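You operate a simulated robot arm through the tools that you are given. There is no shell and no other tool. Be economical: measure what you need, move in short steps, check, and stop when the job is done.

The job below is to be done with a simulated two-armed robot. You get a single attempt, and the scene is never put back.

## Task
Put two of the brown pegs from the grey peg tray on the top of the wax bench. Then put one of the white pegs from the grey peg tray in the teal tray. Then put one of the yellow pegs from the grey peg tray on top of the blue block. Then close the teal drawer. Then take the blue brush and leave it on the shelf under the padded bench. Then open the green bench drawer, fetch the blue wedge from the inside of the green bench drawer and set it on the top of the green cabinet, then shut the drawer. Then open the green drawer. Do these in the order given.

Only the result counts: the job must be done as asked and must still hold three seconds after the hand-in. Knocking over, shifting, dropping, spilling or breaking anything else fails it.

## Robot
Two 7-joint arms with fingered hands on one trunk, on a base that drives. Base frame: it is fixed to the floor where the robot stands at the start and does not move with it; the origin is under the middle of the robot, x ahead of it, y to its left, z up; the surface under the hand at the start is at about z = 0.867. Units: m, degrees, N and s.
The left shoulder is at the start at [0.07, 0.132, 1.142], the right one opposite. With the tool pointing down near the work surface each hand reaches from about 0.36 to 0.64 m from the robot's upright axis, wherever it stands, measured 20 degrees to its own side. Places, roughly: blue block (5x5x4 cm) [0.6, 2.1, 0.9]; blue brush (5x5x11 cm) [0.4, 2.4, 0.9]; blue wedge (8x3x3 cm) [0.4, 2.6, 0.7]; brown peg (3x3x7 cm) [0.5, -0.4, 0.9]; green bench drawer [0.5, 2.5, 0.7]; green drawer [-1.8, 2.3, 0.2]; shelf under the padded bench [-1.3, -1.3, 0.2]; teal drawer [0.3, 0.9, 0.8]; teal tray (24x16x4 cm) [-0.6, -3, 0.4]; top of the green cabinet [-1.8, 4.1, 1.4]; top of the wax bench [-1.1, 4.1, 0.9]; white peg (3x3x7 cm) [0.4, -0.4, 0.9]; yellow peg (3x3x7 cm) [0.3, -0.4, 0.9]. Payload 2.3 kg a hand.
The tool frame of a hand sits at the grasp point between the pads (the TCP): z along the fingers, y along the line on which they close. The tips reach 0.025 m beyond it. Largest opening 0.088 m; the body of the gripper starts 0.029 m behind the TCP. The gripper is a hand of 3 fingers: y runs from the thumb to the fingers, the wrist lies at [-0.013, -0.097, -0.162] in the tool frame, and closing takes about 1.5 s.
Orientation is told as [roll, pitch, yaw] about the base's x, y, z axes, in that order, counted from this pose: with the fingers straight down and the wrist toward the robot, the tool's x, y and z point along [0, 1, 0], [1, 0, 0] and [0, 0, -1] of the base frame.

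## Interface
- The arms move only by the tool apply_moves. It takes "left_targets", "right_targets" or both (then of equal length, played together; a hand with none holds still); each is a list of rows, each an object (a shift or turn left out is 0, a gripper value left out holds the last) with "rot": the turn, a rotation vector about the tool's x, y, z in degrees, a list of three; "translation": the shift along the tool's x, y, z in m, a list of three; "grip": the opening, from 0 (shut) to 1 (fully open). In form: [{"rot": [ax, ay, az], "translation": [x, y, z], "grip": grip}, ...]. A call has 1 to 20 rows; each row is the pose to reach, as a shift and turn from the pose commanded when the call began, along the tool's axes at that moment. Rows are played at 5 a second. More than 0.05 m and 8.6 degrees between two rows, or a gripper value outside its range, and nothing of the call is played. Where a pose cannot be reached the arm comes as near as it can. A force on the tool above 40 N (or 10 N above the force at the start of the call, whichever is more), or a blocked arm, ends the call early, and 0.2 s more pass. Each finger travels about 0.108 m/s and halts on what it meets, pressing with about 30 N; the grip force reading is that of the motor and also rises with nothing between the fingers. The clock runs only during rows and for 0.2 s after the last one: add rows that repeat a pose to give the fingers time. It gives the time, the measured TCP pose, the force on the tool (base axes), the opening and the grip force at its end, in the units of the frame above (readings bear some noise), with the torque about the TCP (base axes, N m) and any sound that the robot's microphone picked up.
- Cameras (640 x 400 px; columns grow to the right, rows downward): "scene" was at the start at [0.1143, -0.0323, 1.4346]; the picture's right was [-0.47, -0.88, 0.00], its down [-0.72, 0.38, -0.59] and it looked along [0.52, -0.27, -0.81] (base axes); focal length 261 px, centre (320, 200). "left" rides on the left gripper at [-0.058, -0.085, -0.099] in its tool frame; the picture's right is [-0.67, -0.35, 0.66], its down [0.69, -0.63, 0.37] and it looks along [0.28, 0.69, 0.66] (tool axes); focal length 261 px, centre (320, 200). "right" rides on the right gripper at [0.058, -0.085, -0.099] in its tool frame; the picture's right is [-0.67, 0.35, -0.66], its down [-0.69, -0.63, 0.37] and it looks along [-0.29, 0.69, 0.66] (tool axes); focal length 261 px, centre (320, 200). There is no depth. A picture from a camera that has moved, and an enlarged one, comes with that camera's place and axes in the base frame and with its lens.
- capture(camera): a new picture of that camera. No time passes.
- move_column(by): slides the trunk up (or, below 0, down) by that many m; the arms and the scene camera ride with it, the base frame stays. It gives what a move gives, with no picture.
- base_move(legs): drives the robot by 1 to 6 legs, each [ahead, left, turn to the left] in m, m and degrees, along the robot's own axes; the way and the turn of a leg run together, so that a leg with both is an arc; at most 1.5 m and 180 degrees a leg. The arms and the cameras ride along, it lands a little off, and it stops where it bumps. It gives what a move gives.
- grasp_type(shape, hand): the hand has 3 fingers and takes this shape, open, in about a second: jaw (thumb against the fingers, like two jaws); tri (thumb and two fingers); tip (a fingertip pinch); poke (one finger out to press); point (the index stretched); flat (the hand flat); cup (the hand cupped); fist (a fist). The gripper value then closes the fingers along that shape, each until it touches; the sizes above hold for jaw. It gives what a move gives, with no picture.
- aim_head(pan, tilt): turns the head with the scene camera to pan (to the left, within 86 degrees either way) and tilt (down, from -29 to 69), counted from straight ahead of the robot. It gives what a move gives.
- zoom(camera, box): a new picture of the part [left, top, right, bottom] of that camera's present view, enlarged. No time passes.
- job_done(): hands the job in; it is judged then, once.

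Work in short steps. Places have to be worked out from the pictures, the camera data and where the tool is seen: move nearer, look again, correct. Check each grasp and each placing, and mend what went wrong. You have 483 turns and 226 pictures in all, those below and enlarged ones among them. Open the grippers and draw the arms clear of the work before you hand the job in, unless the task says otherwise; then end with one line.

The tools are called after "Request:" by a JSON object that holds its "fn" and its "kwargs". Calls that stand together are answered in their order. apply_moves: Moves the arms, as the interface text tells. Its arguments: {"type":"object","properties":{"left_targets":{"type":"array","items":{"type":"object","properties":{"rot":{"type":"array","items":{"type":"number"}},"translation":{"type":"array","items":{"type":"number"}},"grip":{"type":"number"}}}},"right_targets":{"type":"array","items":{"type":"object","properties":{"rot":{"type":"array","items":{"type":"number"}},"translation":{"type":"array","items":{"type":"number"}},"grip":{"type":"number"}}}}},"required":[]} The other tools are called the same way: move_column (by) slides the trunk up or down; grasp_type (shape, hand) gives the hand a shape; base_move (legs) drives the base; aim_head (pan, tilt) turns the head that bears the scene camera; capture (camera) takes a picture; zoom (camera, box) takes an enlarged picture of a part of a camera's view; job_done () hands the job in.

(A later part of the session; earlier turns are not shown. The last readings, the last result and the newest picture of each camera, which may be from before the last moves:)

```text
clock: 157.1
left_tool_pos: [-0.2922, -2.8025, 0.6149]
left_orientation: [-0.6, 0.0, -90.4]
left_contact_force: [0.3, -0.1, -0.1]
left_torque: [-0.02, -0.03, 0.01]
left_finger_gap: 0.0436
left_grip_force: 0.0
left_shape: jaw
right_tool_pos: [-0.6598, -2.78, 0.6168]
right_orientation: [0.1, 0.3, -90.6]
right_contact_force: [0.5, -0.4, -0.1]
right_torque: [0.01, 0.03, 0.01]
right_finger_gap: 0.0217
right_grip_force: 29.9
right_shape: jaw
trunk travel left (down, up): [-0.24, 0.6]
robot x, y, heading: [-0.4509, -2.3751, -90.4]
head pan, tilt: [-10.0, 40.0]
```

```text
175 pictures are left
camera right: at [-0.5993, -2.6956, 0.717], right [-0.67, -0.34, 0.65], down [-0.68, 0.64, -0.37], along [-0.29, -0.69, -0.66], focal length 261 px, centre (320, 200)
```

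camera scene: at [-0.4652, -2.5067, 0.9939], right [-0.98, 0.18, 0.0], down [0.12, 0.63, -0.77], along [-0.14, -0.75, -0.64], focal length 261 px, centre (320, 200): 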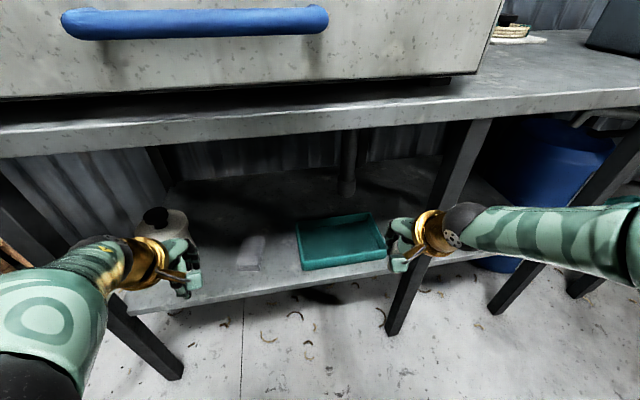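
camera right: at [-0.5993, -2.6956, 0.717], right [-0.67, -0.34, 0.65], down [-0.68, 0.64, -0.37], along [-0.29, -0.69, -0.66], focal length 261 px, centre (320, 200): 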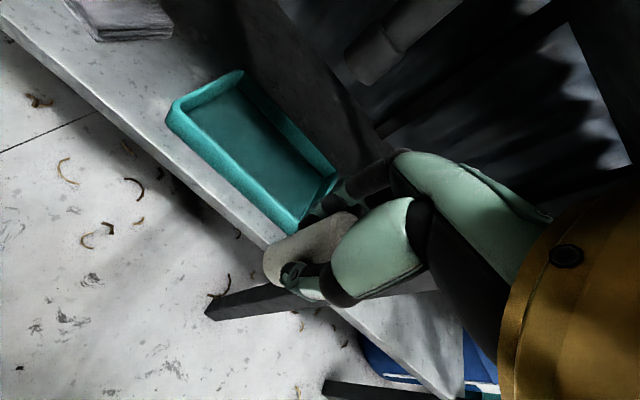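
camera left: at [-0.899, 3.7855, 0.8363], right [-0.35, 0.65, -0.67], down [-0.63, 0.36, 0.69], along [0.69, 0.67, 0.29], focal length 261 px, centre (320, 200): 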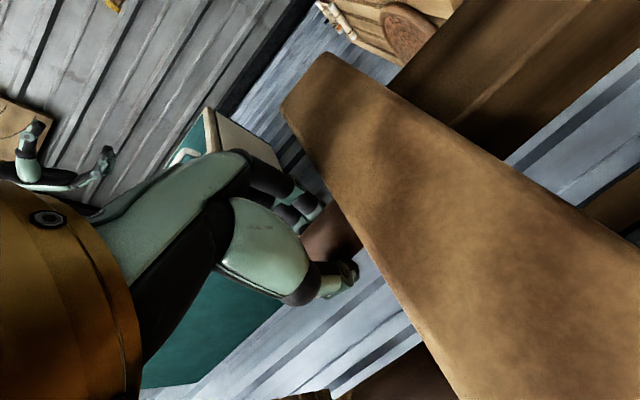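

The tray centre is at about (-0.605, -3.01), floor z≈0.38. I'll pull the left hand back and, at the same time, carry the right hand in front of the shelf at x≈-0.59.

Request:
{"fn": "apply_moves", "kwargs": {"left_targets": [{"translation": [0.01, -0.03, 0.01]}, {"translation": [0.02, -0.06, 0.02]}, {"translation": [0.03, -0.08, 0.03]}, {"translation": [0.03, -0.08, 0.03]}], "right_targets": [{"translation": [0.02, 0.0, 0.02]}, {"translation": [0.04, 0.0, 0.04]}, {"translation": [0.06, 0.0, 0.06]}, {"translation": [0.07, 0.0, 0.075]}]}}

Request:
{"fn": "base_move", "kwargs": {"legs": [[0.09, 0, 0.4]]}}

Request:
{"fn": "capture", "kwargs": {"camera": "right"}}

Request:
{"fn": "capture", "kwargs": {"camera": "scene"}}

```text
clock: 158.1
left_tool_pos: [-0.26, -2.7233, 0.5857]
left_orientation: [-0.8, 0.0, -90.3]
left_contact_force: [0.3, -0.2, -0.6]
left_torque: [-0.03, 0.01, 0.0]
left_finger_gap: 0.0436
left_grip_force: 0.0
left_shape: jaw
right_tool_pos: [-0.5903, -2.7826, 0.5412]
right_orientation: [0.2, 0.0, -90.6]
right_contact_force: [0.4, 0.7, -1.0]
right_torque: [0.04, -0.01, 0.0]
right_finger_gap: 0.0213
right_grip_force: 29.9
right_shape: jaw
trunk travel left (down, up): [-0.24, 0.6]
robot x, y, heading: [-0.4508, -2.3752, -90.5]
head pan, tilt: [-10.0, 40.0]
```

```text
clock: 159.2
left_tool_pos: [-0.2578, -2.8122, 0.5844]
left_orientation: [-0.8, 0.1, -89.9]
left_contact_force: [1.3, 0.7, -0.2]
left_torque: [0.01, -0.02, 0.0]
left_finger_gap: 0.0437
left_grip_force: 0.0
left_shape: jaw
right_tool_pos: [-0.5858, -2.8736, 0.5408]
right_orientation: [0.1, 0.0, -90.1]
right_contact_force: [-0.5, 1.1, -0.4]
right_torque: [0.0, 0.02, 0.01]
right_finger_gap: 0.0215
right_grip_force: 30.0
right_shape: jaw
trunk travel left (down, up): [-0.24, 0.6]
robot x, y, heading: [-0.4496, -2.4627, -90.3]
head pan, tilt: [-10.0, 40.0]
```

```text
174 pictures are left
camera right: at [-0.5281, -2.7882, 0.6412], right [-0.67, -0.35, 0.65], down [-0.68, 0.63, -0.37], along [-0.29, -0.69, -0.66], focal length 261 px, centre (320, 200)
```

right: 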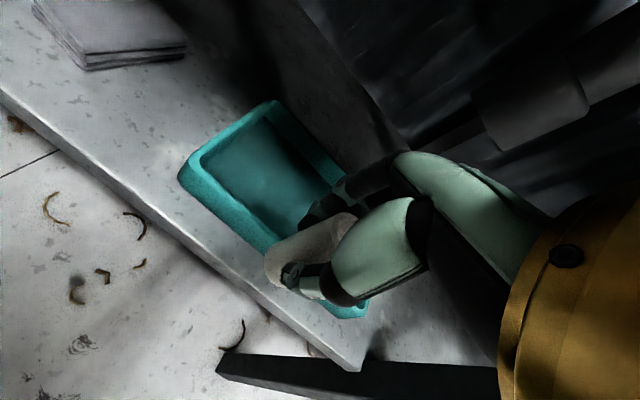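

```text
173 pictures are left
camera scene: at [-0.4646, -2.5968, 0.9939], right [-0.98, 0.18, 0.0], down [0.11, 0.63, -0.77], along [-0.14, -0.75, -0.64], focal length 261 px, centre (320, 200)
```

scene: 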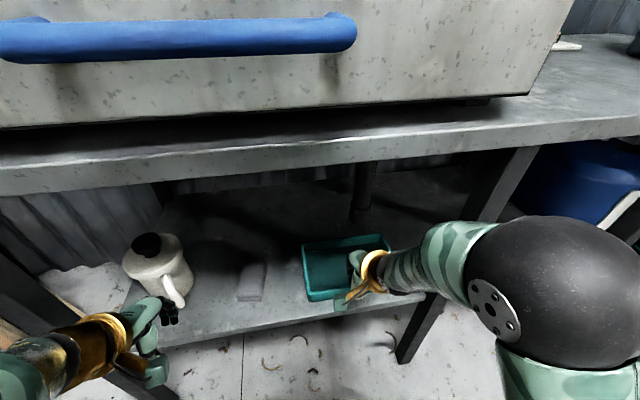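

The tray rim spans x -0.745..-0.495 and y -2.925..-3.105. I'll move the peg in to (-0.605, -2.995), clearing the rim and staying below the table top.

Request:
{"fn": "apply_moves", "kwargs": {"right_targets": [{"translation": [-0.007, 0.03, 0.015]}, {"translation": [-0.014, 0.06, 0.03]}, {"translation": [-0.019, 0.09, 0.035]}, {"translation": [-0.019, 0.121, 0.035]}, {"translation": [-0.019, 0.121, 0.035]}]}}

Request:
{"fn": "capture", "kwargs": {"camera": "right"}}

Request:
{"fn": "capture", "kwargs": {"camera": "scene"}}

```text
clock: 160.3
left_tool_pos: [-0.2574, -2.811, 0.585]
left_orientation: [-0.7, 0.1, -90.0]
left_contact_force: [0.3, 0.1, -0.2]
left_torque: [0.01, 0.01, -0.01]
left_finger_gap: 0.0438
left_grip_force: 0.0
left_shape: jaw
right_tool_pos: [-0.6048, -2.9928, 0.5063]
right_orientation: [0.2, 0.2, -90.1]
right_contact_force: [-0.1, -0.4, -1.0]
right_torque: [0.03, 0.04, -0.02]
right_finger_gap: 0.0213
right_grip_force: 30.3
right_shape: jaw
trunk travel left (down, up): [-0.24, 0.6]
robot x, y, heading: [-0.454, -2.4648, -90.2]
head pan, tilt: [-10.0, 40.0]
```

```text
172 pictures are left
camera right: at [-0.5459, -2.9085, 0.6055], right [-0.67, -0.35, 0.65], down [-0.68, 0.63, -0.37], along [-0.29, -0.69, -0.66], focal length 261 px, centre (320, 200)
```

right: 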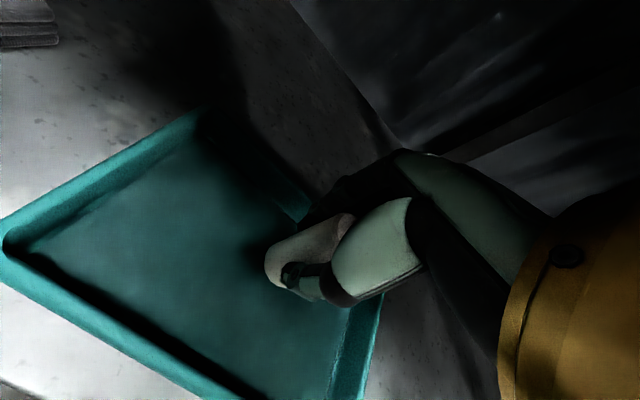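

```text
171 pictures are left
camera scene: at [-0.4646, -2.5964, 0.994], right [-0.98, 0.18, 0.0], down [0.11, 0.63, -0.77], along [-0.14, -0.75, -0.64], focal length 261 px, centre (320, 200)
```

scene: 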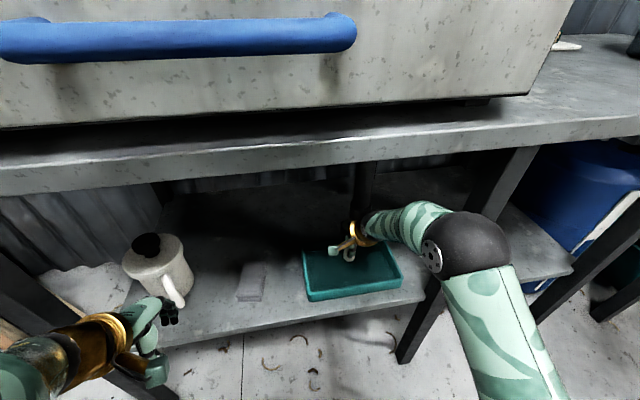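

It's over the tray interior. I'll lower slowly until contact.

Request:
{"fn": "apply_moves", "kwargs": {"right_targets": [{"translation": [0, 0, 0.02]}, {"translation": [0, 0, 0.035]}, {"translation": [0, 0, 0.045]}, {"translation": [0, 0, 0.053]}, {"translation": [0, 0, 0.053]}]}}

Request:
{"fn": "capture", "kwargs": {"camera": "right"}}

```text
clock: 161.6
left_tool_pos: [-0.2582, -2.8096, 0.5854]
left_orientation: [-0.7, -0.2, -89.9]
left_contact_force: [0.5, 0.2, 0.7]
left_torque: [0.0, 0.03, 0.0]
left_finger_gap: 0.0437
left_grip_force: 0.0
left_shape: jaw
right_tool_pos: [-0.6044, -2.9952, 0.4567]
right_orientation: [0.1, -0.4, -90.1]
right_contact_force: [-1.0, -1.3, 14.5]
right_torque: [-0.05, 0.02, -0.01]
right_finger_gap: 0.0221
right_grip_force: 29.9
right_shape: jaw
trunk travel left (down, up): [-0.24, 0.6]
robot x, y, heading: [-0.4481, -2.4649, -90.2]
head pan, tilt: [-10.0, 40.0]
```

```text
170 pictures are left
camera right: at [-0.5461, -2.9087, 0.5558], right [-0.67, -0.34, 0.66], down [-0.68, 0.63, -0.37], along [-0.29, -0.7, -0.66], focal length 261 px, centre (320, 200)
```

right: 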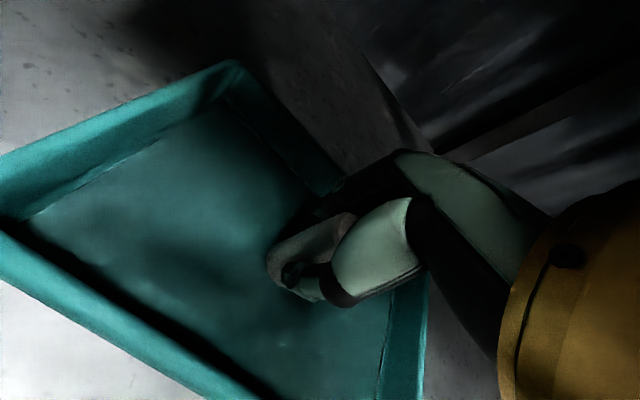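

Contact at 14.5 N: the peg stands on the tray floor. I'll ease up 2 mm, release and lift.

Request:
{"fn": "apply_moves", "kwargs": {"right_targets": [{"translation": [0, 0, -0.003]}, {"translation": [0, 0, -0.003], "grip": 0.35}, {"translation": [0, 0, -0.003], "grip": 0.5}, {"translation": [0, 0, -0.003]}, {"translation": [0, 0, -0.003]}, {"translation": [0, 0, -0.003]}, {"translation": [0, 0, -0.02]}, {"translation": [0, 0, -0.04]}, {"translation": [0, 0, -0.06]}, {"translation": [0, 0, -0.075]}, {"translation": [0, -0.04, -0.085]}, {"translation": [0, -0.08, -0.085]}, {"translation": [0, -0.12, -0.085]}, {"translation": [0, -0.12, -0.085]}]}}

Request:
{"fn": "capture", "kwargs": {"camera": "scene"}}

Request:
{"fn": "capture", "kwargs": {"camera": "right"}}

```text
clock: 164.6
left_tool_pos: [-0.2587, -2.8114, 0.5845]
left_orientation: [-0.7, 0.0, -90.0]
left_contact_force: [-0.5, -0.6, -0.4]
left_torque: [0.01, 0.0, -0.02]
left_finger_gap: 0.0438
left_grip_force: 0.0
left_shape: jaw
right_tool_pos: [-0.6049, -2.8709, 0.5376]
right_orientation: [0.1, -0.1, -90.1]
right_contact_force: [0.1, 0.1, -0.5]
right_torque: [-0.04, 0.06, 0.03]
right_finger_gap: 0.0439
right_grip_force: 0.1
right_shape: jaw
trunk travel left (down, up): [-0.24, 0.6]
robot x, y, heading: [-0.4432, -2.4652, -90.0]
head pan, tilt: [-10.0, 40.0]
```

```text
169 pictures are left
camera scene: at [-0.4646, -2.5965, 0.994], right [-0.98, 0.18, 0.0], down [0.11, 0.63, -0.77], along [-0.14, -0.75, -0.64], focal length 261 px, centre (320, 200)
```

scene: 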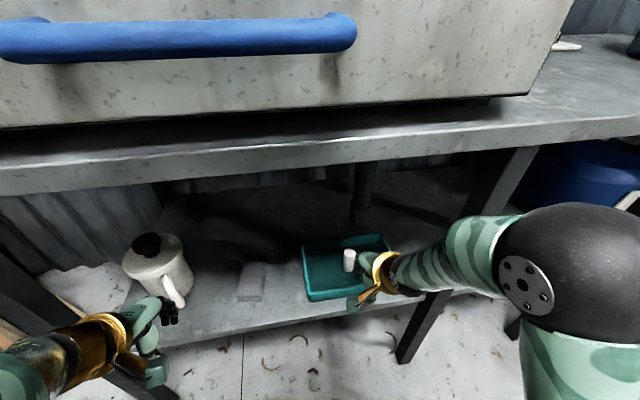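

```text
168 pictures are left
camera right: at [-0.5462, -2.7859, 0.6359], right [-0.67, -0.35, 0.65], down [-0.68, 0.63, -0.37], along [-0.29, -0.69, -0.66], focal length 261 px, centre (320, 200)
```

right: 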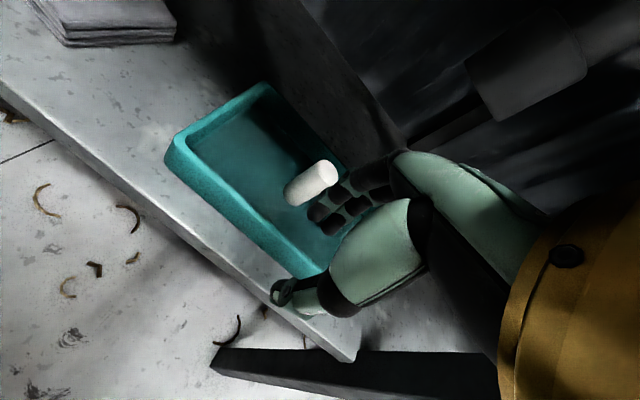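

The white peg stands in the teal tray. I'll back off, raise the trunk, and return to the peg tray.

Request:
{"fn": "base_move", "kwargs": {"legs": [[-0.5, 0.05, 0]]}}

Request:
{"fn": "move_column", "kwargs": {"by": 0.4}}

Request:
{"fn": "move_column", "kwargs": {"by": 0.06}}

Request:
{"fn": "base_move", "kwargs": {"legs": [[-1.4, 0.0, 0], [-0.42, 0, 0], [0, 0, 90]]}}

Request:
{"fn": "aim_head", "kwargs": {"pan": 0, "tilt": 45}}

```text
clock: 167.5
left_tool_pos: [-0.2077, -2.3036, 0.5844]
left_orientation: [-0.8, 0.0, -90.0]
left_contact_force: [0.2, 0.2, -0.3]
left_torque: [-0.01, -0.04, -0.01]
left_finger_gap: 0.0436
left_grip_force: 0.1
left_shape: jaw
right_tool_pos: [-0.5546, -2.3621, 0.5368]
right_orientation: [0.1, 0.1, -90.2]
right_contact_force: [-0.1, -0.6, 0.7]
right_torque: [0.01, -0.02, 0.0]
right_finger_gap: 0.0439
right_grip_force: 0.1
right_shape: jaw
trunk travel left (down, up): [-0.24, 0.6]
robot x, y, heading: [-0.399, -1.953, -90.5]
head pan, tilt: [-10.0, 40.0]
```

```text
clock: 171.4
left_tool_pos: [-0.2076, -2.304, 0.9843]
left_orientation: [-0.7, 0.0, -90.1]
left_contact_force: [-0.2, 0.2, 0.0]
left_torque: [0.02, -0.02, 0.01]
left_finger_gap: 0.0435
left_grip_force: 0.1
left_shape: jaw
right_tool_pos: [-0.5556, -2.3628, 0.9365]
right_orientation: [0.1, 0.1, -90.3]
right_contact_force: [0.0, -0.7, 0.2]
right_torque: [-0.02, 0.01, -0.04]
right_finger_gap: 0.0439
right_grip_force: 0.1
right_shape: jaw
trunk travel left (down, up): [-0.64, 0.2]
robot x, y, heading: [-0.3978, -1.9594, -90.5]
head pan, tilt: [-10.0, 40.0]
```

```text
clock: 172.4
left_tool_pos: [-0.2076, -2.3044, 1.0449]
left_orientation: [-0.6, 0.0, -90.0]
left_contact_force: [-0.2, 0.0, -0.1]
left_torque: [0.01, 0.03, 0.02]
left_finger_gap: 0.0435
left_grip_force: 0.0
left_shape: jaw
right_tool_pos: [-0.555, -2.3625, 0.9955]
right_orientation: [0.1, 0.0, -90.3]
right_contact_force: [-0.2, 0.7, -0.8]
right_torque: [0.01, 0.03, -0.04]
right_finger_gap: 0.0438
right_grip_force: 0.0
right_shape: jaw
trunk travel left (down, up): [-0.7, 0.14]
robot x, y, heading: [-0.3938, -1.9562, -90.2]
head pan, tilt: [-10.0, 40.0]
```

```text
clock: 185.3
left_tool_pos: [-0.0205, 0.0377, 1.0449]
left_orientation: [-0.7, 0.0, -1.4]
left_contact_force: [-0.7, -0.6, 0.1]
left_torque: [0.02, -0.02, 0.0]
left_finger_gap: 0.0437
left_grip_force: 0.1
left_shape: jaw
right_tool_pos: [0.0294, -0.3127, 0.996]
right_orientation: [0.0, 0.1, -1.6]
right_contact_force: [-0.1, 0.0, -0.3]
right_torque: [-0.04, 0.04, -0.03]
right_finger_gap: 0.0434
right_grip_force: 0.0
right_shape: jaw
trunk travel left (down, up): [-0.7, 0.14]
robot x, y, heading: [-0.3707, -0.1425, -1.6]
head pan, tilt: [-10.0, 40.0]
```

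```text
clock: 186.0
left_tool_pos: [-0.0213, 0.0375, 1.0453]
left_orientation: [-0.7, 0.0, -1.3]
left_contact_force: [-0.5, -0.4, -0.6]
left_torque: [0.0, 0.02, 0.0]
left_finger_gap: 0.0437
left_grip_force: 0.1
left_shape: jaw
right_tool_pos: [0.0294, -0.311, 0.9972]
right_orientation: [0.2, 0.2, -1.4]
right_contact_force: [0.6, 0.1, 0.1]
right_torque: [-0.02, -0.03, -0.01]
right_finger_gap: 0.0437
right_grip_force: 0.2
right_shape: jaw
trunk travel left (down, up): [-0.7, 0.14]
robot x, y, heading: [-0.3762, -0.1446, -1.8]
head pan, tilt: [0.0, 45.0]
```

The right hand is low, so I'll raise it and open it a bit, then drive forward 0.28 m and look at the yellow pegs.

Request:
{"fn": "apply_moves", "kwargs": {"right_targets": [{"translation": [0, 0, -0.03], "grip": 0.7}, {"translation": [0, 0, -0.06]}, {"translation": [0, 0, -0.08]}, {"translation": [0, 0, -0.08]}]}}

Request:
{"fn": "base_move", "kwargs": {"legs": [[0.28, -0.02, 1.7]]}}

Request:
{"fn": "capture", "kwargs": {"camera": "right"}}

```text
clock: 187.0
left_tool_pos: [-0.0219, 0.037, 1.044]
left_orientation: [-0.6, 0.0, -1.4]
left_contact_force: [-0.2, 1.4, -0.2]
left_torque: [0.01, 0.0, -0.01]
left_finger_gap: 0.0438
left_grip_force: 0.1
left_shape: jaw
right_tool_pos: [0.0284, -0.3106, 1.077]
right_orientation: [0.0, 0.2, -1.5]
right_contact_force: [-0.1, 0.0, 0.3]
right_torque: [0.01, -0.01, 0.01]
right_finger_gap: 0.0612
right_grip_force: 0.1
right_shape: jaw
trunk travel left (down, up): [-0.7, 0.14]
robot x, y, heading: [-0.3737, -0.145, -1.6]
head pan, tilt: [0.0, 45.0]
```

```text
clock: 189.0
left_tool_pos: [0.2499, 0.0247, 1.046]
left_orientation: [-0.6, -0.1, 0.3]
left_contact_force: [0.5, 0.1, 0.0]
left_torque: [0.0, 0.02, 0.0]
left_finger_gap: 0.0435
left_grip_force: 0.0
left_shape: jaw
right_tool_pos: [0.3086, -0.3229, 1.077]
right_orientation: [0.1, 0.0, 0.0]
right_contact_force: [0.4, 0.6, -0.2]
right_torque: [-0.02, 0.02, -0.01]
right_finger_gap: 0.0613
right_grip_force: 0.1
right_shape: jaw
trunk travel left (down, up): [-0.7, 0.14]
robot x, y, heading: [-0.0947, -0.1703, -0.1]
head pan, tilt: [0.0, 45.0]
```

```text
167 pictures are left
camera right: at [0.225, -0.2645, 1.1762], right [0.35, -0.67, 0.65], down [-0.63, -0.68, -0.37], along [0.69, -0.28, -0.66], focal length 261 px, centre (320, 200)
```

right: 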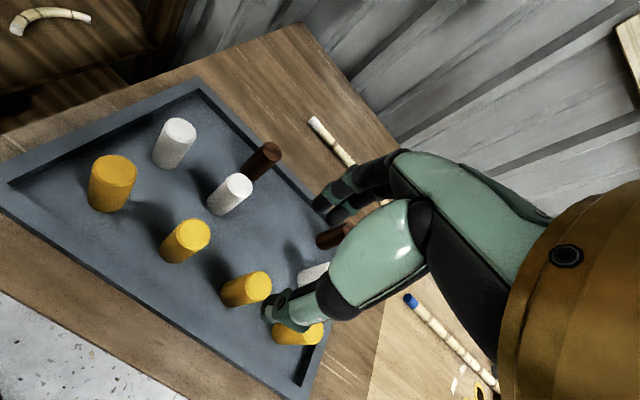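

The third yellow peg is at (0.326, -0.352). I'll move over it and descend.

Request:
{"fn": "apply_moves", "kwargs": {"right_targets": [{"translation": [-0.029, 0.018, 0.02]}, {"translation": [-0.029, 0.018, 0.06]}, {"translation": [-0.029, 0.018, 0.1]}, {"translation": [-0.029, 0.018, 0.135]}, {"translation": [-0.029, 0.018, 0.158]}, {"translation": [-0.029, 0.018, 0.158]}]}}

Request:
{"fn": "capture", "kwargs": {"camera": "right"}}

```text
clock: 190.4
left_tool_pos: [0.252, 0.023, 1.0441]
left_orientation: [-0.7, 0.0, 0.3]
left_contact_force: [0.2, 0.1, 0.9]
left_torque: [0.02, 0.03, -0.03]
left_finger_gap: 0.044
left_grip_force: 0.1
left_shape: jaw
right_tool_pos: [0.3297, -0.3507, 0.9159]
right_orientation: [0.0, 0.1, 0.1]
right_contact_force: [-0.2, 0.6, 0.0]
right_torque: [0.0, -0.01, -0.01]
right_finger_gap: 0.0612
right_grip_force: 0.0
right_shape: jaw
trunk travel left (down, up): [-0.7, 0.14]
robot x, y, heading: [-0.0949, -0.1714, -0.0]
head pan, tilt: [0.0, 45.0]
```

```text
166 pictures are left
camera right: at [0.2448, -0.2927, 1.0156], right [0.35, -0.67, 0.65], down [-0.63, -0.68, -0.37], along [0.69, -0.28, -0.66], focal length 261 px, centre (320, 200)
```

right: 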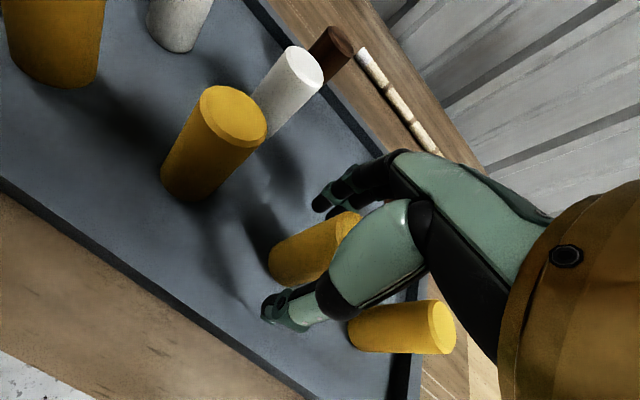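

Aligned. I'll close, lift and retreat.

Request:
{"fn": "apply_moves", "kwargs": {"right_targets": [{"grip": 0.3}, {"grip": 0.0}, {"grip": 0.0}, {"grip": 0.0}, {"grip": 0.0}, {"grip": 0.0}, {"grip": 0.0}, {"grip": 0.0}, {"translation": [0, 0, -0.03]}, {"translation": [0, 0, -0.07]}, {"translation": [0, 0, -0.11]}, {"translation": [0, 0, -0.15]}, {"translation": [0, 0, -0.19]}, {"translation": [0, 0, -0.22]}, {"translation": [0, 0, -0.22]}]}}

Request:
{"fn": "capture", "kwargs": {"camera": "right"}}

```text
clock: 193.6
left_tool_pos: [0.2516, 0.0233, 1.0434]
left_orientation: [-0.7, 0.1, 0.3]
left_contact_force: [0.7, -0.2, 0.2]
left_torque: [-0.02, 0.03, 0.02]
left_finger_gap: 0.0437
left_grip_force: 0.0
left_shape: jaw
right_tool_pos: [0.3289, -0.3525, 1.1367]
right_orientation: [0.1, 0.0, 0.0]
right_contact_force: [0.2, -0.2, 0.5]
right_torque: [0.0, 0.0, -0.01]
right_finger_gap: 0.0194
right_grip_force: 30.3
right_shape: jaw
trunk travel left (down, up): [-0.7, 0.14]
robot x, y, heading: [-0.0946, -0.1683, -0.1]
head pan, tilt: [0.0, 45.0]
```

```text
165 pictures are left
camera right: at [0.2456, -0.2941, 1.2361], right [0.35, -0.67, 0.65], down [-0.63, -0.69, -0.37], along [0.69, -0.28, -0.66], focal length 261 px, centre (320, 200)
```

right: 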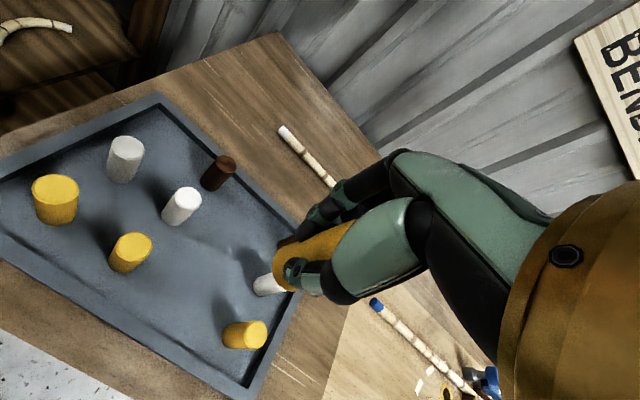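

The yellow peg is held. I'll back to x≈-0.47 and strafe along the benches to y≈2.05 facing them.

Request:
{"fn": "base_move", "kwargs": {"legs": [[-0.38, 0, 0], [0, 1.2, 0], [0, 1.02, 0]]}}

Request:
{"fn": "aim_head", "kwargs": {"pan": 0, "tilt": 35}}

Request:
{"fn": "capture", "kwargs": {"camera": "scene"}}

```text
clock: 206.7
left_tool_pos: [-0.1695, 2.2738, 1.0439]
left_orientation: [-0.6, 0.0, 1.9]
left_contact_force: [0.7, 0.0, -0.1]
left_torque: [0.01, -0.01, -0.04]
left_finger_gap: 0.0438
left_grip_force: 0.0
left_shape: jaw
right_tool_pos: [-0.0822, 1.901, 1.136]
right_orientation: [0.1, 0.1, 1.5]
right_contact_force: [0.9, -0.1, -1.2]
right_torque: [0.01, 0.01, 0.01]
right_finger_gap: 0.0197
right_grip_force: 30.0
right_shape: jaw
trunk travel left (down, up): [-0.7, 0.14]
robot x, y, heading: [-0.5121, 2.0729, 1.5]
head pan, tilt: [0.0, 45.0]
```

```text
clock: 207.4
left_tool_pos: [-0.1693, 2.2748, 1.0434]
left_orientation: [-0.6, 0.0, 1.8]
left_contact_force: [-0.5, -0.6, 0.1]
left_torque: [0.01, 0.01, 0.0]
left_finger_gap: 0.0435
left_grip_force: 0.1
left_shape: jaw
right_tool_pos: [-0.0821, 1.9019, 1.1357]
right_orientation: [0.1, 0.2, 1.6]
right_contact_force: [0.0, -0.9, -0.6]
right_torque: [0.02, 0.0, 0.02]
right_finger_gap: 0.0193
right_grip_force: 29.7
right_shape: jaw
trunk travel left (down, up): [-0.7, 0.14]
robot x, y, heading: [-0.5139, 2.0725, 1.4]
head pan, tilt: [0.0, 35.0]
```

```text
164 pictures are left
camera scene: at [-0.3732, 2.0792, 1.4615], right [0.03, -1.0, 0.0], down [-0.57, -0.02, -0.82], along [0.82, 0.02, -0.57], focal length 261 px, centre (320, 200)
```

scene: 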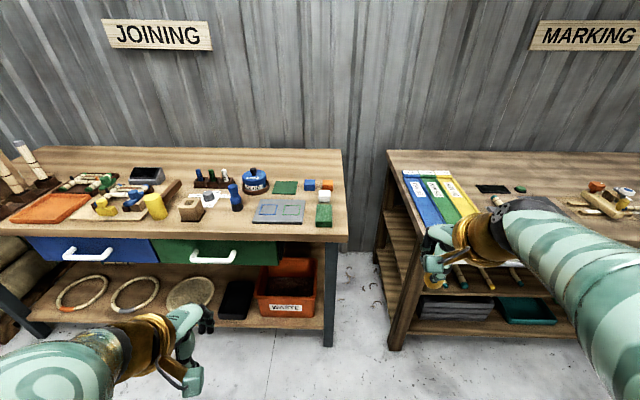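

Request:
{"fn": "zoom", "kwargs": {"camera": "scene", "box": [180, 150, 350, 256]}}

```text
3.76 times, centred on (265, 203) of scene
camera zoom: at [-0.3732, 2.0792, 1.4615], right [0.03, -1.0, 0.0], down [-0.57, -0.02, -0.82], along [0.82, 0.02, -0.57], focal length 982 px, centre (527, 189)
```

zoom: 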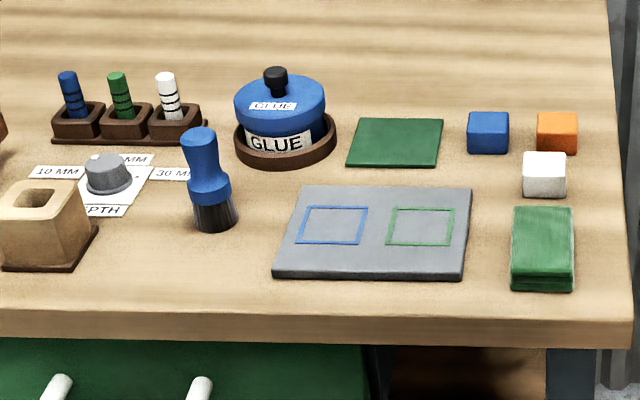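

The blue block is centred near (0.583, 2.145), its top near z 0.905. I'll raise the left hand a little and drive up to (0.08, 2.31).

Request:
{"fn": "apply_moves", "kwargs": {"left_targets": [{"translation": [0, 0, -0.03]}, {"translation": [0, 0, -0.06]}, {"translation": [0, 0, -0.09]}, {"translation": [0, 0, -0.1]}]}}

Request:
{"fn": "base_move", "kwargs": {"legs": [[0, 0.23, -1.5], [0.59, 0, 0]]}}

Request:
{"fn": "capture", "kwargs": {"camera": "right"}}

Request:
{"fn": "aim_head", "kwargs": {"pan": -15, "tilt": 45}}

Request:
{"fn": "capture", "kwargs": {"camera": "scene"}}

```text
clock: 208.4
left_tool_pos: [-0.137, 2.3087, 1.1329]
left_orientation: [-0.7, 0.0, 2.0]
left_contact_force: [-0.7, -0.6, 0.0]
left_torque: [-0.04, 0.04, 0.0]
left_finger_gap: 0.0434
left_grip_force: 0.1
left_shape: jaw
left hand out of reach, approached as far as the arm can: row 1, 2, 3, 4
right_tool_pos: [-0.0812, 1.9013, 1.1366]
right_orientation: [0.1, 0.2, 1.6]
right_contact_force: [-0.3, 0.1, -0.4]
right_torque: [0.0, 0.01, -0.01]
right_finger_gap: 0.0195
right_grip_force: 30.0
right_shape: jaw
trunk travel left (down, up): [-0.7, 0.14]
robot x, y, heading: [-0.5102, 2.0762, 1.4]
head pan, tilt: [0.0, 35.0]
```

```text
clock: 213.1
left_tool_pos: [0.4651, 2.5209, 1.1334]
left_orientation: [-0.7, -0.2, -0.1]
left_contact_force: [-0.8, 1.1, -0.6]
left_torque: [0.0, 0.01, 0.02]
left_finger_gap: 0.044
left_grip_force: 0.0
left_shape: jaw
right_tool_pos: [0.5072, 2.1135, 1.1358]
right_orientation: [0.1, 0.0, -0.3]
right_contact_force: [0.0, 0.5, -0.1]
right_torque: [0.02, 0.02, 0.02]
right_finger_gap: 0.0194
right_grip_force: 29.8
right_shape: jaw
trunk travel left (down, up): [-0.7, 0.14]
robot x, y, heading: [0.0868, 2.296, -0.4]
head pan, tilt: [0.0, 35.0]
```

```text
162 pictures are left
camera right: at [0.4236, 2.1717, 1.236], right [0.34, -0.67, 0.65], down [-0.63, -0.68, -0.37], along [0.69, -0.29, -0.66], focal length 261 px, centre (320, 200)
```

right: 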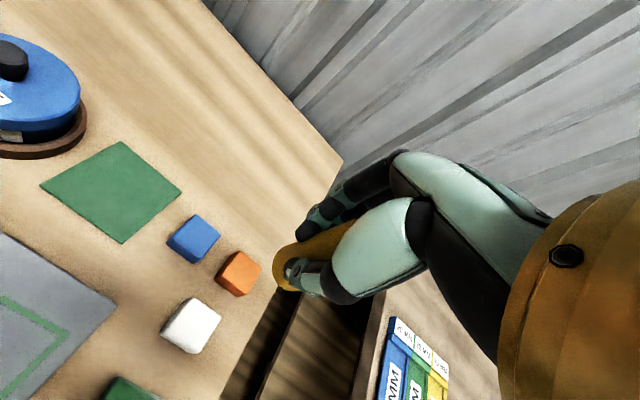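

```text
clock: 213.9
left_tool_pos: [0.4674, 2.5223, 1.1327]
left_orientation: [-0.7, 0.0, -0.1]
left_contact_force: [-0.5, 0.9, 0.2]
left_torque: [-0.01, -0.03, 0.0]
left_finger_gap: 0.0434
left_grip_force: 0.1
left_shape: jaw
right_tool_pos: [0.5081, 2.1131, 1.1364]
right_orientation: [0.1, 0.1, -0.3]
right_contact_force: [-0.3, 0.1, 0.8]
right_torque: [0.02, -0.02, 0.02]
right_finger_gap: 0.0191
right_grip_force: 30.3
right_shape: jaw
trunk travel left (down, up): [-0.7, 0.14]
robot x, y, heading: [0.0847, 2.2999, -0.3]
head pan, tilt: [-15.0, 45.0]
```

```text
161 pictures are left
camera scene: at [0.2131, 2.2793, 1.4467], right [-0.26, -0.96, 0.0], down [-0.68, 0.19, -0.71], along [0.68, -0.19, -0.71], focal length 261 px, centre (320, 200)
```

scene: 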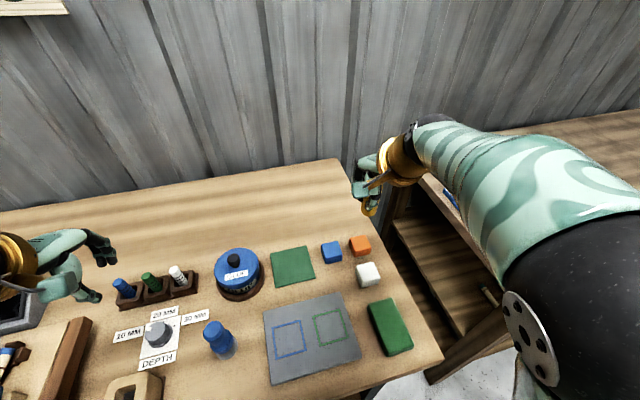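

The two views put the block centre at about (0.573, 2.151). I'll move above it and lower to z≈0.985, then check the alignment.

Request:
{"fn": "apply_moves", "kwargs": {"right_targets": [{"translation": [0.018, 0.033, 0.0]}, {"translation": [0.037, 0.065, 0.01]}, {"translation": [0.037, 0.065, 0.04]}, {"translation": [0.037, 0.065, 0.07]}, {"translation": [0.037, 0.065, 0.1]}, {"translation": [0.037, 0.065, 0.13]}, {"translation": [0.037, 0.065, 0.15]}, {"translation": [0.037, 0.065, 0.15]}]}}

Request:
{"fn": "capture", "kwargs": {"camera": "right"}}

Request:
{"fn": "zoom", "kwargs": {"camera": "scene", "box": [270, 190, 430, 290]}}

```text
clock: 215.7
left_tool_pos: [0.4676, 2.5224, 1.1325]
left_orientation: [-0.7, -0.1, -0.1]
left_contact_force: [0.3, -0.2, 0.1]
left_torque: [0.0, -0.03, -0.01]
left_finger_gap: 0.0439
left_grip_force: 0.0
left_shape: jaw
right_tool_pos: [0.5728, 2.1491, 0.9849]
right_orientation: [0.1, 0.1, -0.3]
right_contact_force: [-0.3, -0.5, 0.3]
right_torque: [0.01, 0.04, -0.04]
right_finger_gap: 0.0192
right_grip_force: 29.6
right_shape: jaw
trunk travel left (down, up): [-0.7, 0.14]
robot x, y, heading: [0.0832, 2.2995, -0.1]
head pan, tilt: [-15.0, 45.0]
```

```text
160 pictures are left
camera right: at [0.4897, 2.2081, 1.0856], right [0.35, -0.67, 0.65], down [-0.63, -0.68, -0.37], along [0.69, -0.29, -0.66], focal length 261 px, centre (320, 200)
```

right: 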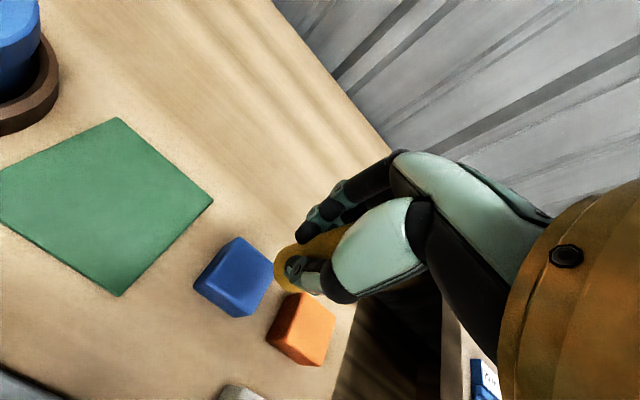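

```text
4.00 times, centred on (350, 240) of scene
camera zoom: at [0.2127, 2.2795, 1.4467], right [-0.26, -0.96, 0.0], down [-0.68, 0.19, -0.71], along [0.68, -0.19, -0.71], focal length 1044 px, centre (200, 40)
```

zoom: 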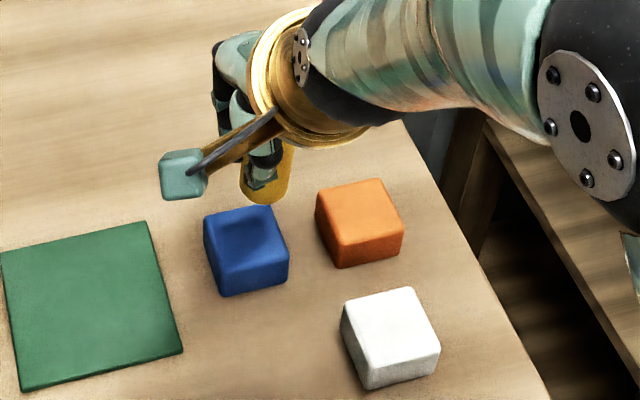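

I need a more exact block position, so I'll zoom the wrist view.

Request:
{"fn": "zoom", "kwargs": {"camera": "right", "box": [170, 210, 350, 322]}}

```text
3.56 times, centred on (260, 266) of right
camera zoom: at [0.4897, 2.2081, 1.0856], right [0.35, -0.67, 0.65], down [-0.63, -0.68, -0.37], along [0.69, -0.29, -0.66], focal length 927 px, centre (533, -35)
```

zoom: 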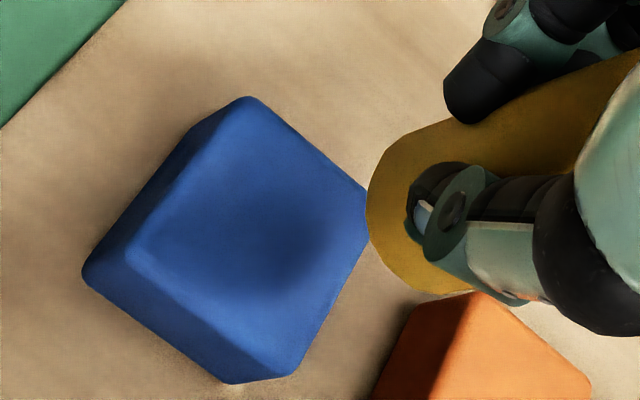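

Triangulation gives the block top at z≈0.88, centred at (0.576, 2.147), almost under the hand. I'll lower to just above it, then make contact slowly.

Request:
{"fn": "apply_moves", "kwargs": {"right_targets": [{"translation": [-0.001, 0.002, 0.02]}, {"translation": [-0.001, 0.002, 0.035]}, {"translation": [-0.001, 0.002, 0.042]}, {"translation": [-0.001, 0.002, 0.046]}, {"translation": [-0.001, 0.002, 0.046]}]}}

Request:
{"fn": "zoom", "kwargs": {"camera": "right", "box": [170, 180, 350, 292]}}

```text
clock: 216.9
left_tool_pos: [0.4669, 2.5228, 1.1327]
left_orientation: [-0.7, 0.0, -0.1]
left_contact_force: [0.3, 0.6, -0.6]
left_torque: [0.01, -0.02, 0.0]
left_finger_gap: 0.0435
left_grip_force: 0.2
left_shape: jaw
right_tool_pos: [0.5731, 2.1486, 0.941]
right_orientation: [0.1, 0.0, -0.4]
right_contact_force: [0.2, -0.4, -1.1]
right_torque: [0.0, -0.01, 0.0]
right_finger_gap: 0.0144
right_grip_force: 29.7
right_shape: jaw
trunk travel left (down, up): [-0.7, 0.14]
robot x, y, heading: [0.0853, 2.2973, -0.2]
head pan, tilt: [-15.0, 45.0]
```

```text
3.56 times, centred on (260, 236) of right
camera zoom: at [0.4907, 2.2076, 1.0406], right [0.35, -0.67, 0.65], down [-0.63, -0.68, -0.37], along [0.69, -0.29, -0.66], focal length 927 px, centre (533, 72)
```

zoom: 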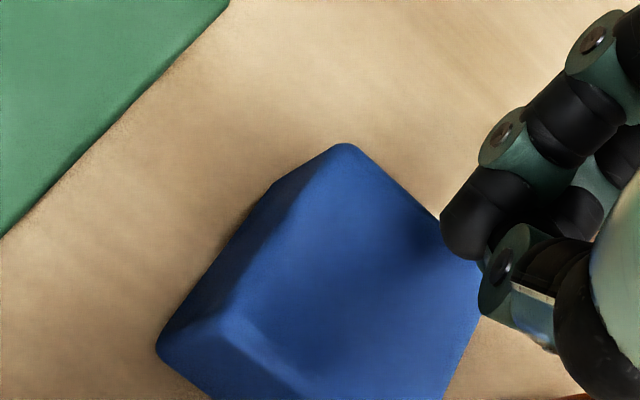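

The peg has slipped out of the right hand again (gap 0.0144). I'll look for where it went.

Request:
{"fn": "capture", "kwargs": {"camera": "scene"}}

Request:
{"fn": "capture", "kwargs": {"camera": "right"}}

```text
156 pictures are left
camera scene: at [0.2128, 2.2793, 1.4467], right [-0.26, -0.96, 0.0], down [-0.68, 0.19, -0.71], along [0.68, -0.19, -0.71], focal length 261 px, centre (320, 200)
```

scene: 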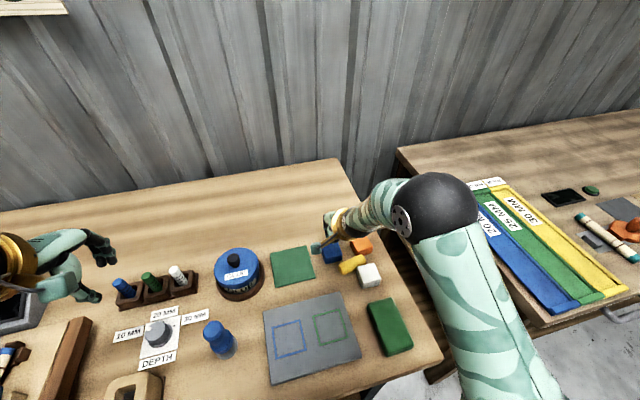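

```text
155 pictures are left
camera right: at [0.4907, 2.2076, 1.0406], right [0.35, -0.67, 0.65], down [-0.63, -0.68, -0.37], along [0.69, -0.29, -0.66], focal length 261 px, centre (320, 200)
```

right: 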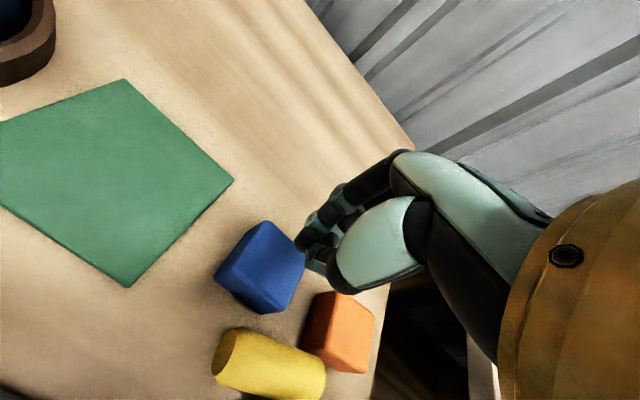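

The peg lies on the bench between the blue, orange and white blocks, which look unmoved. I'll raise the right hand and zoom in.

Request:
{"fn": "apply_moves", "kwargs": {"right_targets": [{"translation": [0, 0, -0.04]}, {"translation": [0, 0, -0.08]}, {"translation": [0, 0, -0.12]}, {"translation": [-0.03, -0.03, -0.14]}, {"translation": [-0.06, -0.06, -0.15]}, {"translation": [-0.08, -0.09, -0.16], "grip": 0.5}, {"translation": [-0.08, -0.09, -0.16], "grip": 0.5}]}}

Request:
{"fn": "zoom", "kwargs": {"camera": "scene", "box": [290, 220, 410, 295]}}

Request:
{"fn": "capture", "kwargs": {"camera": "right"}}

```text
clock: 218.5
left_tool_pos: [0.4669, 2.5236, 1.1318]
left_orientation: [-0.7, 0.0, 0.0]
left_contact_force: [0.3, 0.0, 0.5]
left_torque: [-0.01, -0.04, 0.01]
left_finger_gap: 0.0435
left_grip_force: 0.1
left_shape: jaw
right_tool_pos: [0.4876, 2.0746, 1.0941]
right_orientation: [-0.1, 1.3, -0.6]
right_contact_force: [0.0, 0.3, 0.2]
right_torque: [-0.02, -0.01, 0.02]
right_finger_gap: 0.0437
right_grip_force: 0.1
right_shape: jaw
right hand out of reach, approached as far as the arm can: row 6
trunk travel left (down, up): [-0.7, 0.14]
robot x, y, heading: [0.0862, 2.3014, -0.4]
head pan, tilt: [-15.0, 45.0]
```

```text
5.33 times, centred on (350, 258) of scene
camera zoom: at [0.2135, 2.2799, 1.4467], right [-0.26, -0.96, 0.0], down [-0.68, 0.19, -0.71], along [0.68, -0.19, -0.71], focal length 1392 px, centre (160, -107)
```

zoom: 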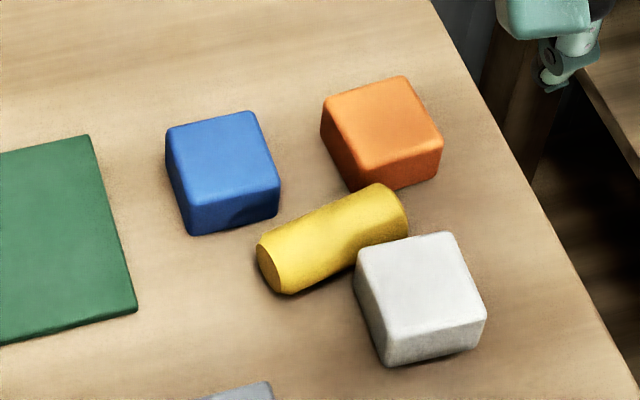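

```text
153 pictures are left
camera right: at [0.406, 2.1337, 1.1944], right [0.36, -0.67, 0.65], down [-0.64, -0.68, -0.35], along [0.68, -0.29, -0.68], focal length 261 px, centre (320, 200)
```

right: 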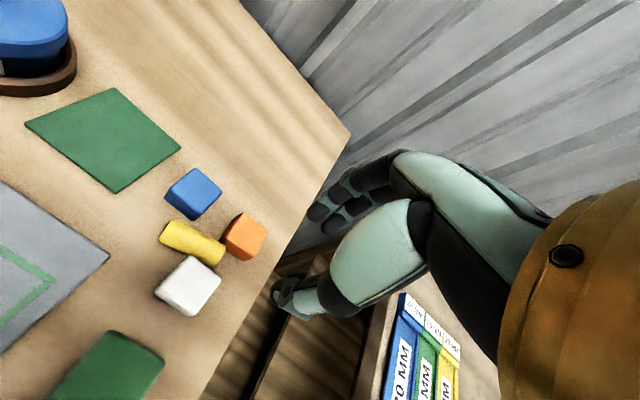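

The peg lies along y with its ends near (0.523, 2.139) and (0.544, 2.074), between the white and orange blocks. The safest way is to grip it lengthwise from above: thumb in the gap at its far right end, fingers past its left end. First I'll turn the right hand to yaw ≈104° above it, fully open.

Request:
{"fn": "apply_moves", "kwargs": {"right_targets": [{"rot": [0, 0, -8], "translation": [0.003, 0.004, -0.01], "grip": 1.0}, {"rot": [0, 0, -16], "translation": [0.006, 0.008, -0.01]}, {"rot": [0, 0, -24], "translation": [0.01, 0.012, -0.01]}, {"rot": [0, 0, -32], "translation": [0.014, 0.016, -0.01]}, {"rot": [0, 0, -40], "translation": [0.018, 0.02, -0.01]}, {"rot": [0, 0, -48], "translation": [0.022, 0.024, 0]}, {"rot": [0, 0, -56], "translation": [0.026, 0.028, 0]}, {"rot": [0, 0, -64], "translation": [0.03, 0.032, 0]}, {"rot": [0, 0, -72], "translation": [0.032, 0.036, 0]}, {"rot": [0, 0, -80], "translation": [0.032, 0.04, 0]}, {"rot": [0, 0, -88], "translation": [0.032, 0.042, 0]}, {"rot": [0, 0, -96], "translation": [0.032, 0.042, 0]}, {"rot": [0, 0, -104], "translation": [0.032, 0.042, 0]}, {"rot": [0, 0, -104], "translation": [0.032, 0.042, 0]}]}}

Request:
{"fn": "capture", "kwargs": {"camera": "right"}}

```text
clock: 221.5
left_tool_pos: [0.4667, 2.523, 1.1321]
left_orientation: [-0.7, -0.1, -0.2]
left_contact_force: [-0.7, -0.2, 0.4]
left_torque: [-0.03, -0.06, 0.0]
left_finger_gap: 0.0434
left_grip_force: 0.0
left_shape: jaw
right_tool_pos: [0.5254, 2.1013, 1.1004]
right_orientation: [0.1, -0.1, 103.8]
right_contact_force: [0.3, 0.1, 0.2]
right_torque: [0.02, -0.04, -0.02]
right_finger_gap: 0.0878
right_grip_force: 0.0
right_shape: jaw
trunk travel left (down, up): [-0.7, 0.14]
robot x, y, heading: [0.0823, 2.298, -0.1]
head pan, tilt: [-15.0, 45.0]
```

```text
152 pictures are left
camera right: at [0.4916, 2.0043, 1.1995], right [0.57, 0.5, 0.66], down [0.82, -0.45, -0.37], along [0.11, 0.74, -0.66], focal length 261 px, centre (320, 200)
```

right: 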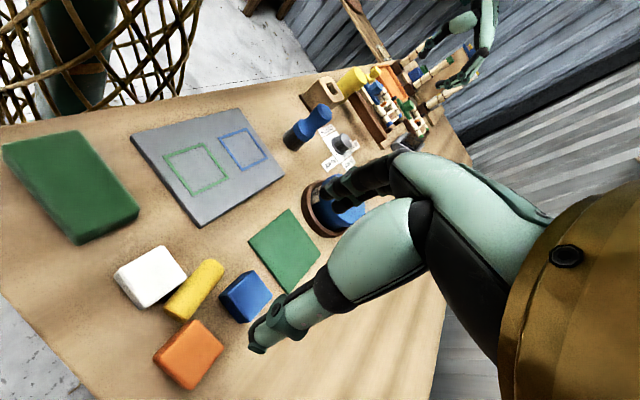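

The turned view agrees: peg centre ≈ (0.528, 2.109). I'll descend to just above block height and check the thumb and finger clearances.

Request:
{"fn": "apply_moves", "kwargs": {"right_targets": [{"translation": [-0.003, 0.005, 0.04]}, {"translation": [-0.003, 0.005, 0.08]}, {"translation": [-0.003, 0.005, 0.12]}, {"translation": [-0.003, 0.005, 0.155]}, {"translation": [-0.003, 0.005, 0.18]}, {"translation": [-0.003, 0.005, 0.18]}]}}

Request:
{"fn": "capture", "kwargs": {"camera": "right"}}

Request:
{"fn": "zoom", "kwargs": {"camera": "scene", "box": [290, 220, 410, 295]}}

```text
clock: 222.9
left_tool_pos: [0.4666, 2.5225, 1.132]
left_orientation: [-0.7, 0.0, -0.1]
left_contact_force: [-0.6, -0.1, 0.4]
left_torque: [-0.03, 0.01, 0.0]
left_finger_gap: 0.0434
left_grip_force: 0.0
left_shape: jaw
right_tool_pos: [0.5298, 2.1084, 0.9184]
right_orientation: [0.1, -0.1, 103.8]
right_contact_force: [0.0, -0.4, 0.1]
right_torque: [0.0, -0.01, 0.01]
right_finger_gap: 0.0875
right_grip_force: 0.0
right_shape: jaw
trunk travel left (down, up): [-0.7, 0.14]
robot x, y, heading: [0.0837, 2.3016, -0.4]
head pan, tilt: [-15.0, 45.0]
```

```text
151 pictures are left
camera right: at [0.4943, 2.0127, 1.0189], right [0.57, 0.5, 0.66], down [0.81, -0.45, -0.37], along [0.11, 0.74, -0.66], focal length 261 px, centre (320, 200)
```

right: 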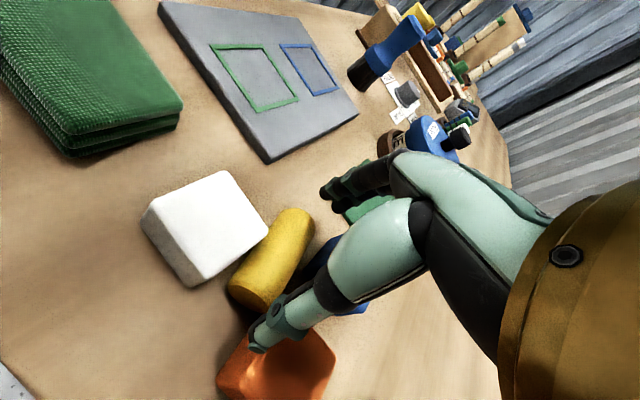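

```text
5.33 times, centred on (350, 258) of scene
camera zoom: at [0.2127, 2.2793, 1.4467], right [-0.26, -0.96, 0.0], down [-0.68, 0.19, -0.71], along [0.68, -0.19, -0.71], focal length 1392 px, centre (160, -107)
```

zoom: 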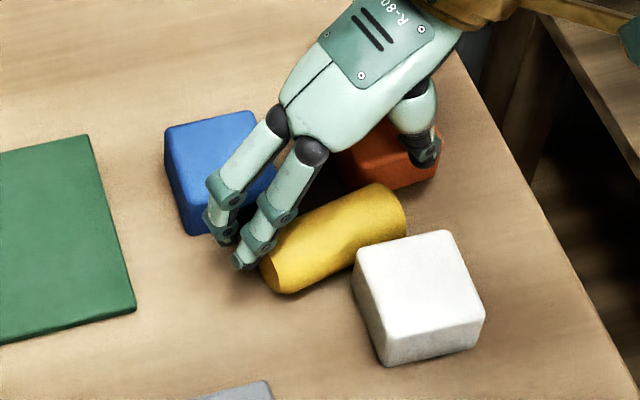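

The tips project to thumb (0.540, 2.057) and fingers (0.51–0.525, 2.16), and all three fit the gaps. I'll shift 3 mm toward the white side and lower to z≈0.877.

Request:
{"fn": "apply_moves", "kwargs": {"right_targets": [{"translation": [0.003, 0, 0.01]}, {"translation": [0.003, 0, 0.02]}, {"translation": [0.003, 0, 0.03]}, {"translation": [0.003, 0, 0.041]}, {"translation": [0.003, 0, 0.041]}]}}

Request:
{"fn": "zoom", "kwargs": {"camera": "scene", "box": [290, 220, 410, 295]}}

Request:
{"fn": "capture", "kwargs": {"camera": "right"}}

```text
clock: 224.1
left_tool_pos: [0.4637, 2.5221, 1.1341]
left_orientation: [-0.7, -0.2, -0.1]
left_contact_force: [-0.4, 0.4, -1.1]
left_torque: [0.0, -0.03, 0.0]
left_finger_gap: 0.0436
left_grip_force: 0.0
left_shape: jaw
right_tool_pos: [0.5234, 2.1069, 0.8821]
right_orientation: [-0.4, -0.2, 103.5]
right_contact_force: [3.1, -5.0, 30.8]
right_torque: [1.42, 0.05, -0.12]
right_finger_gap: 0.0857
right_grip_force: 0.1
right_shape: jaw
trunk travel left (down, up): [-0.7, 0.14]
robot x, y, heading: [0.0843, 2.2988, -0.4]
head pan, tilt: [-15.0, 45.0]
```

```text
5.33 times, centred on (350, 258) of scene
camera zoom: at [0.2075, 2.2796, 1.4477], right [-0.26, -0.96, 0.0], down [-0.68, 0.19, -0.71], along [0.68, -0.19, -0.7], focal length 1392 px, centre (160, -107)
```

zoom: 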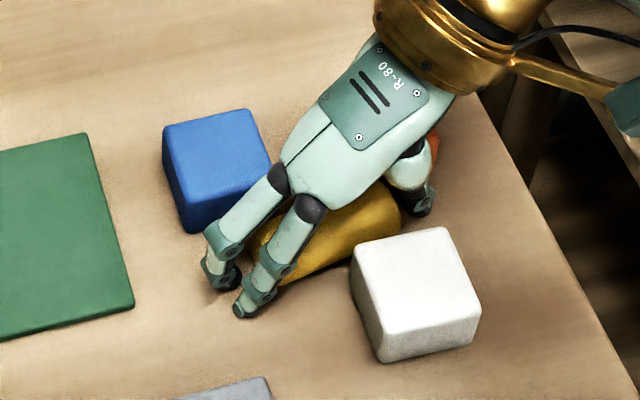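

```text
148 pictures are left
camera right: at [0.4873, 2.0107, 0.9816], right [0.57, 0.49, 0.66], down [0.82, -0.45, -0.36], along [0.12, 0.74, -0.66], focal length 261 px, centre (320, 200)
```

right: 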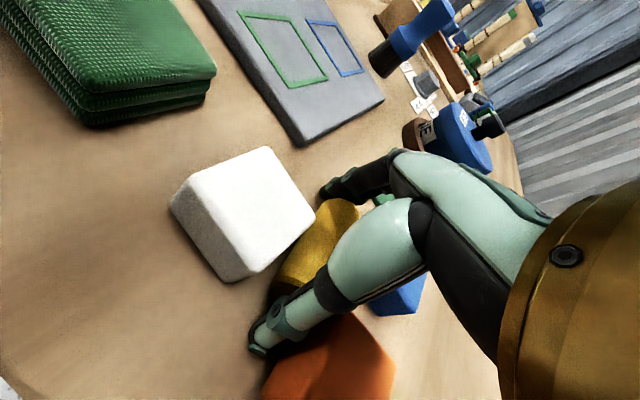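

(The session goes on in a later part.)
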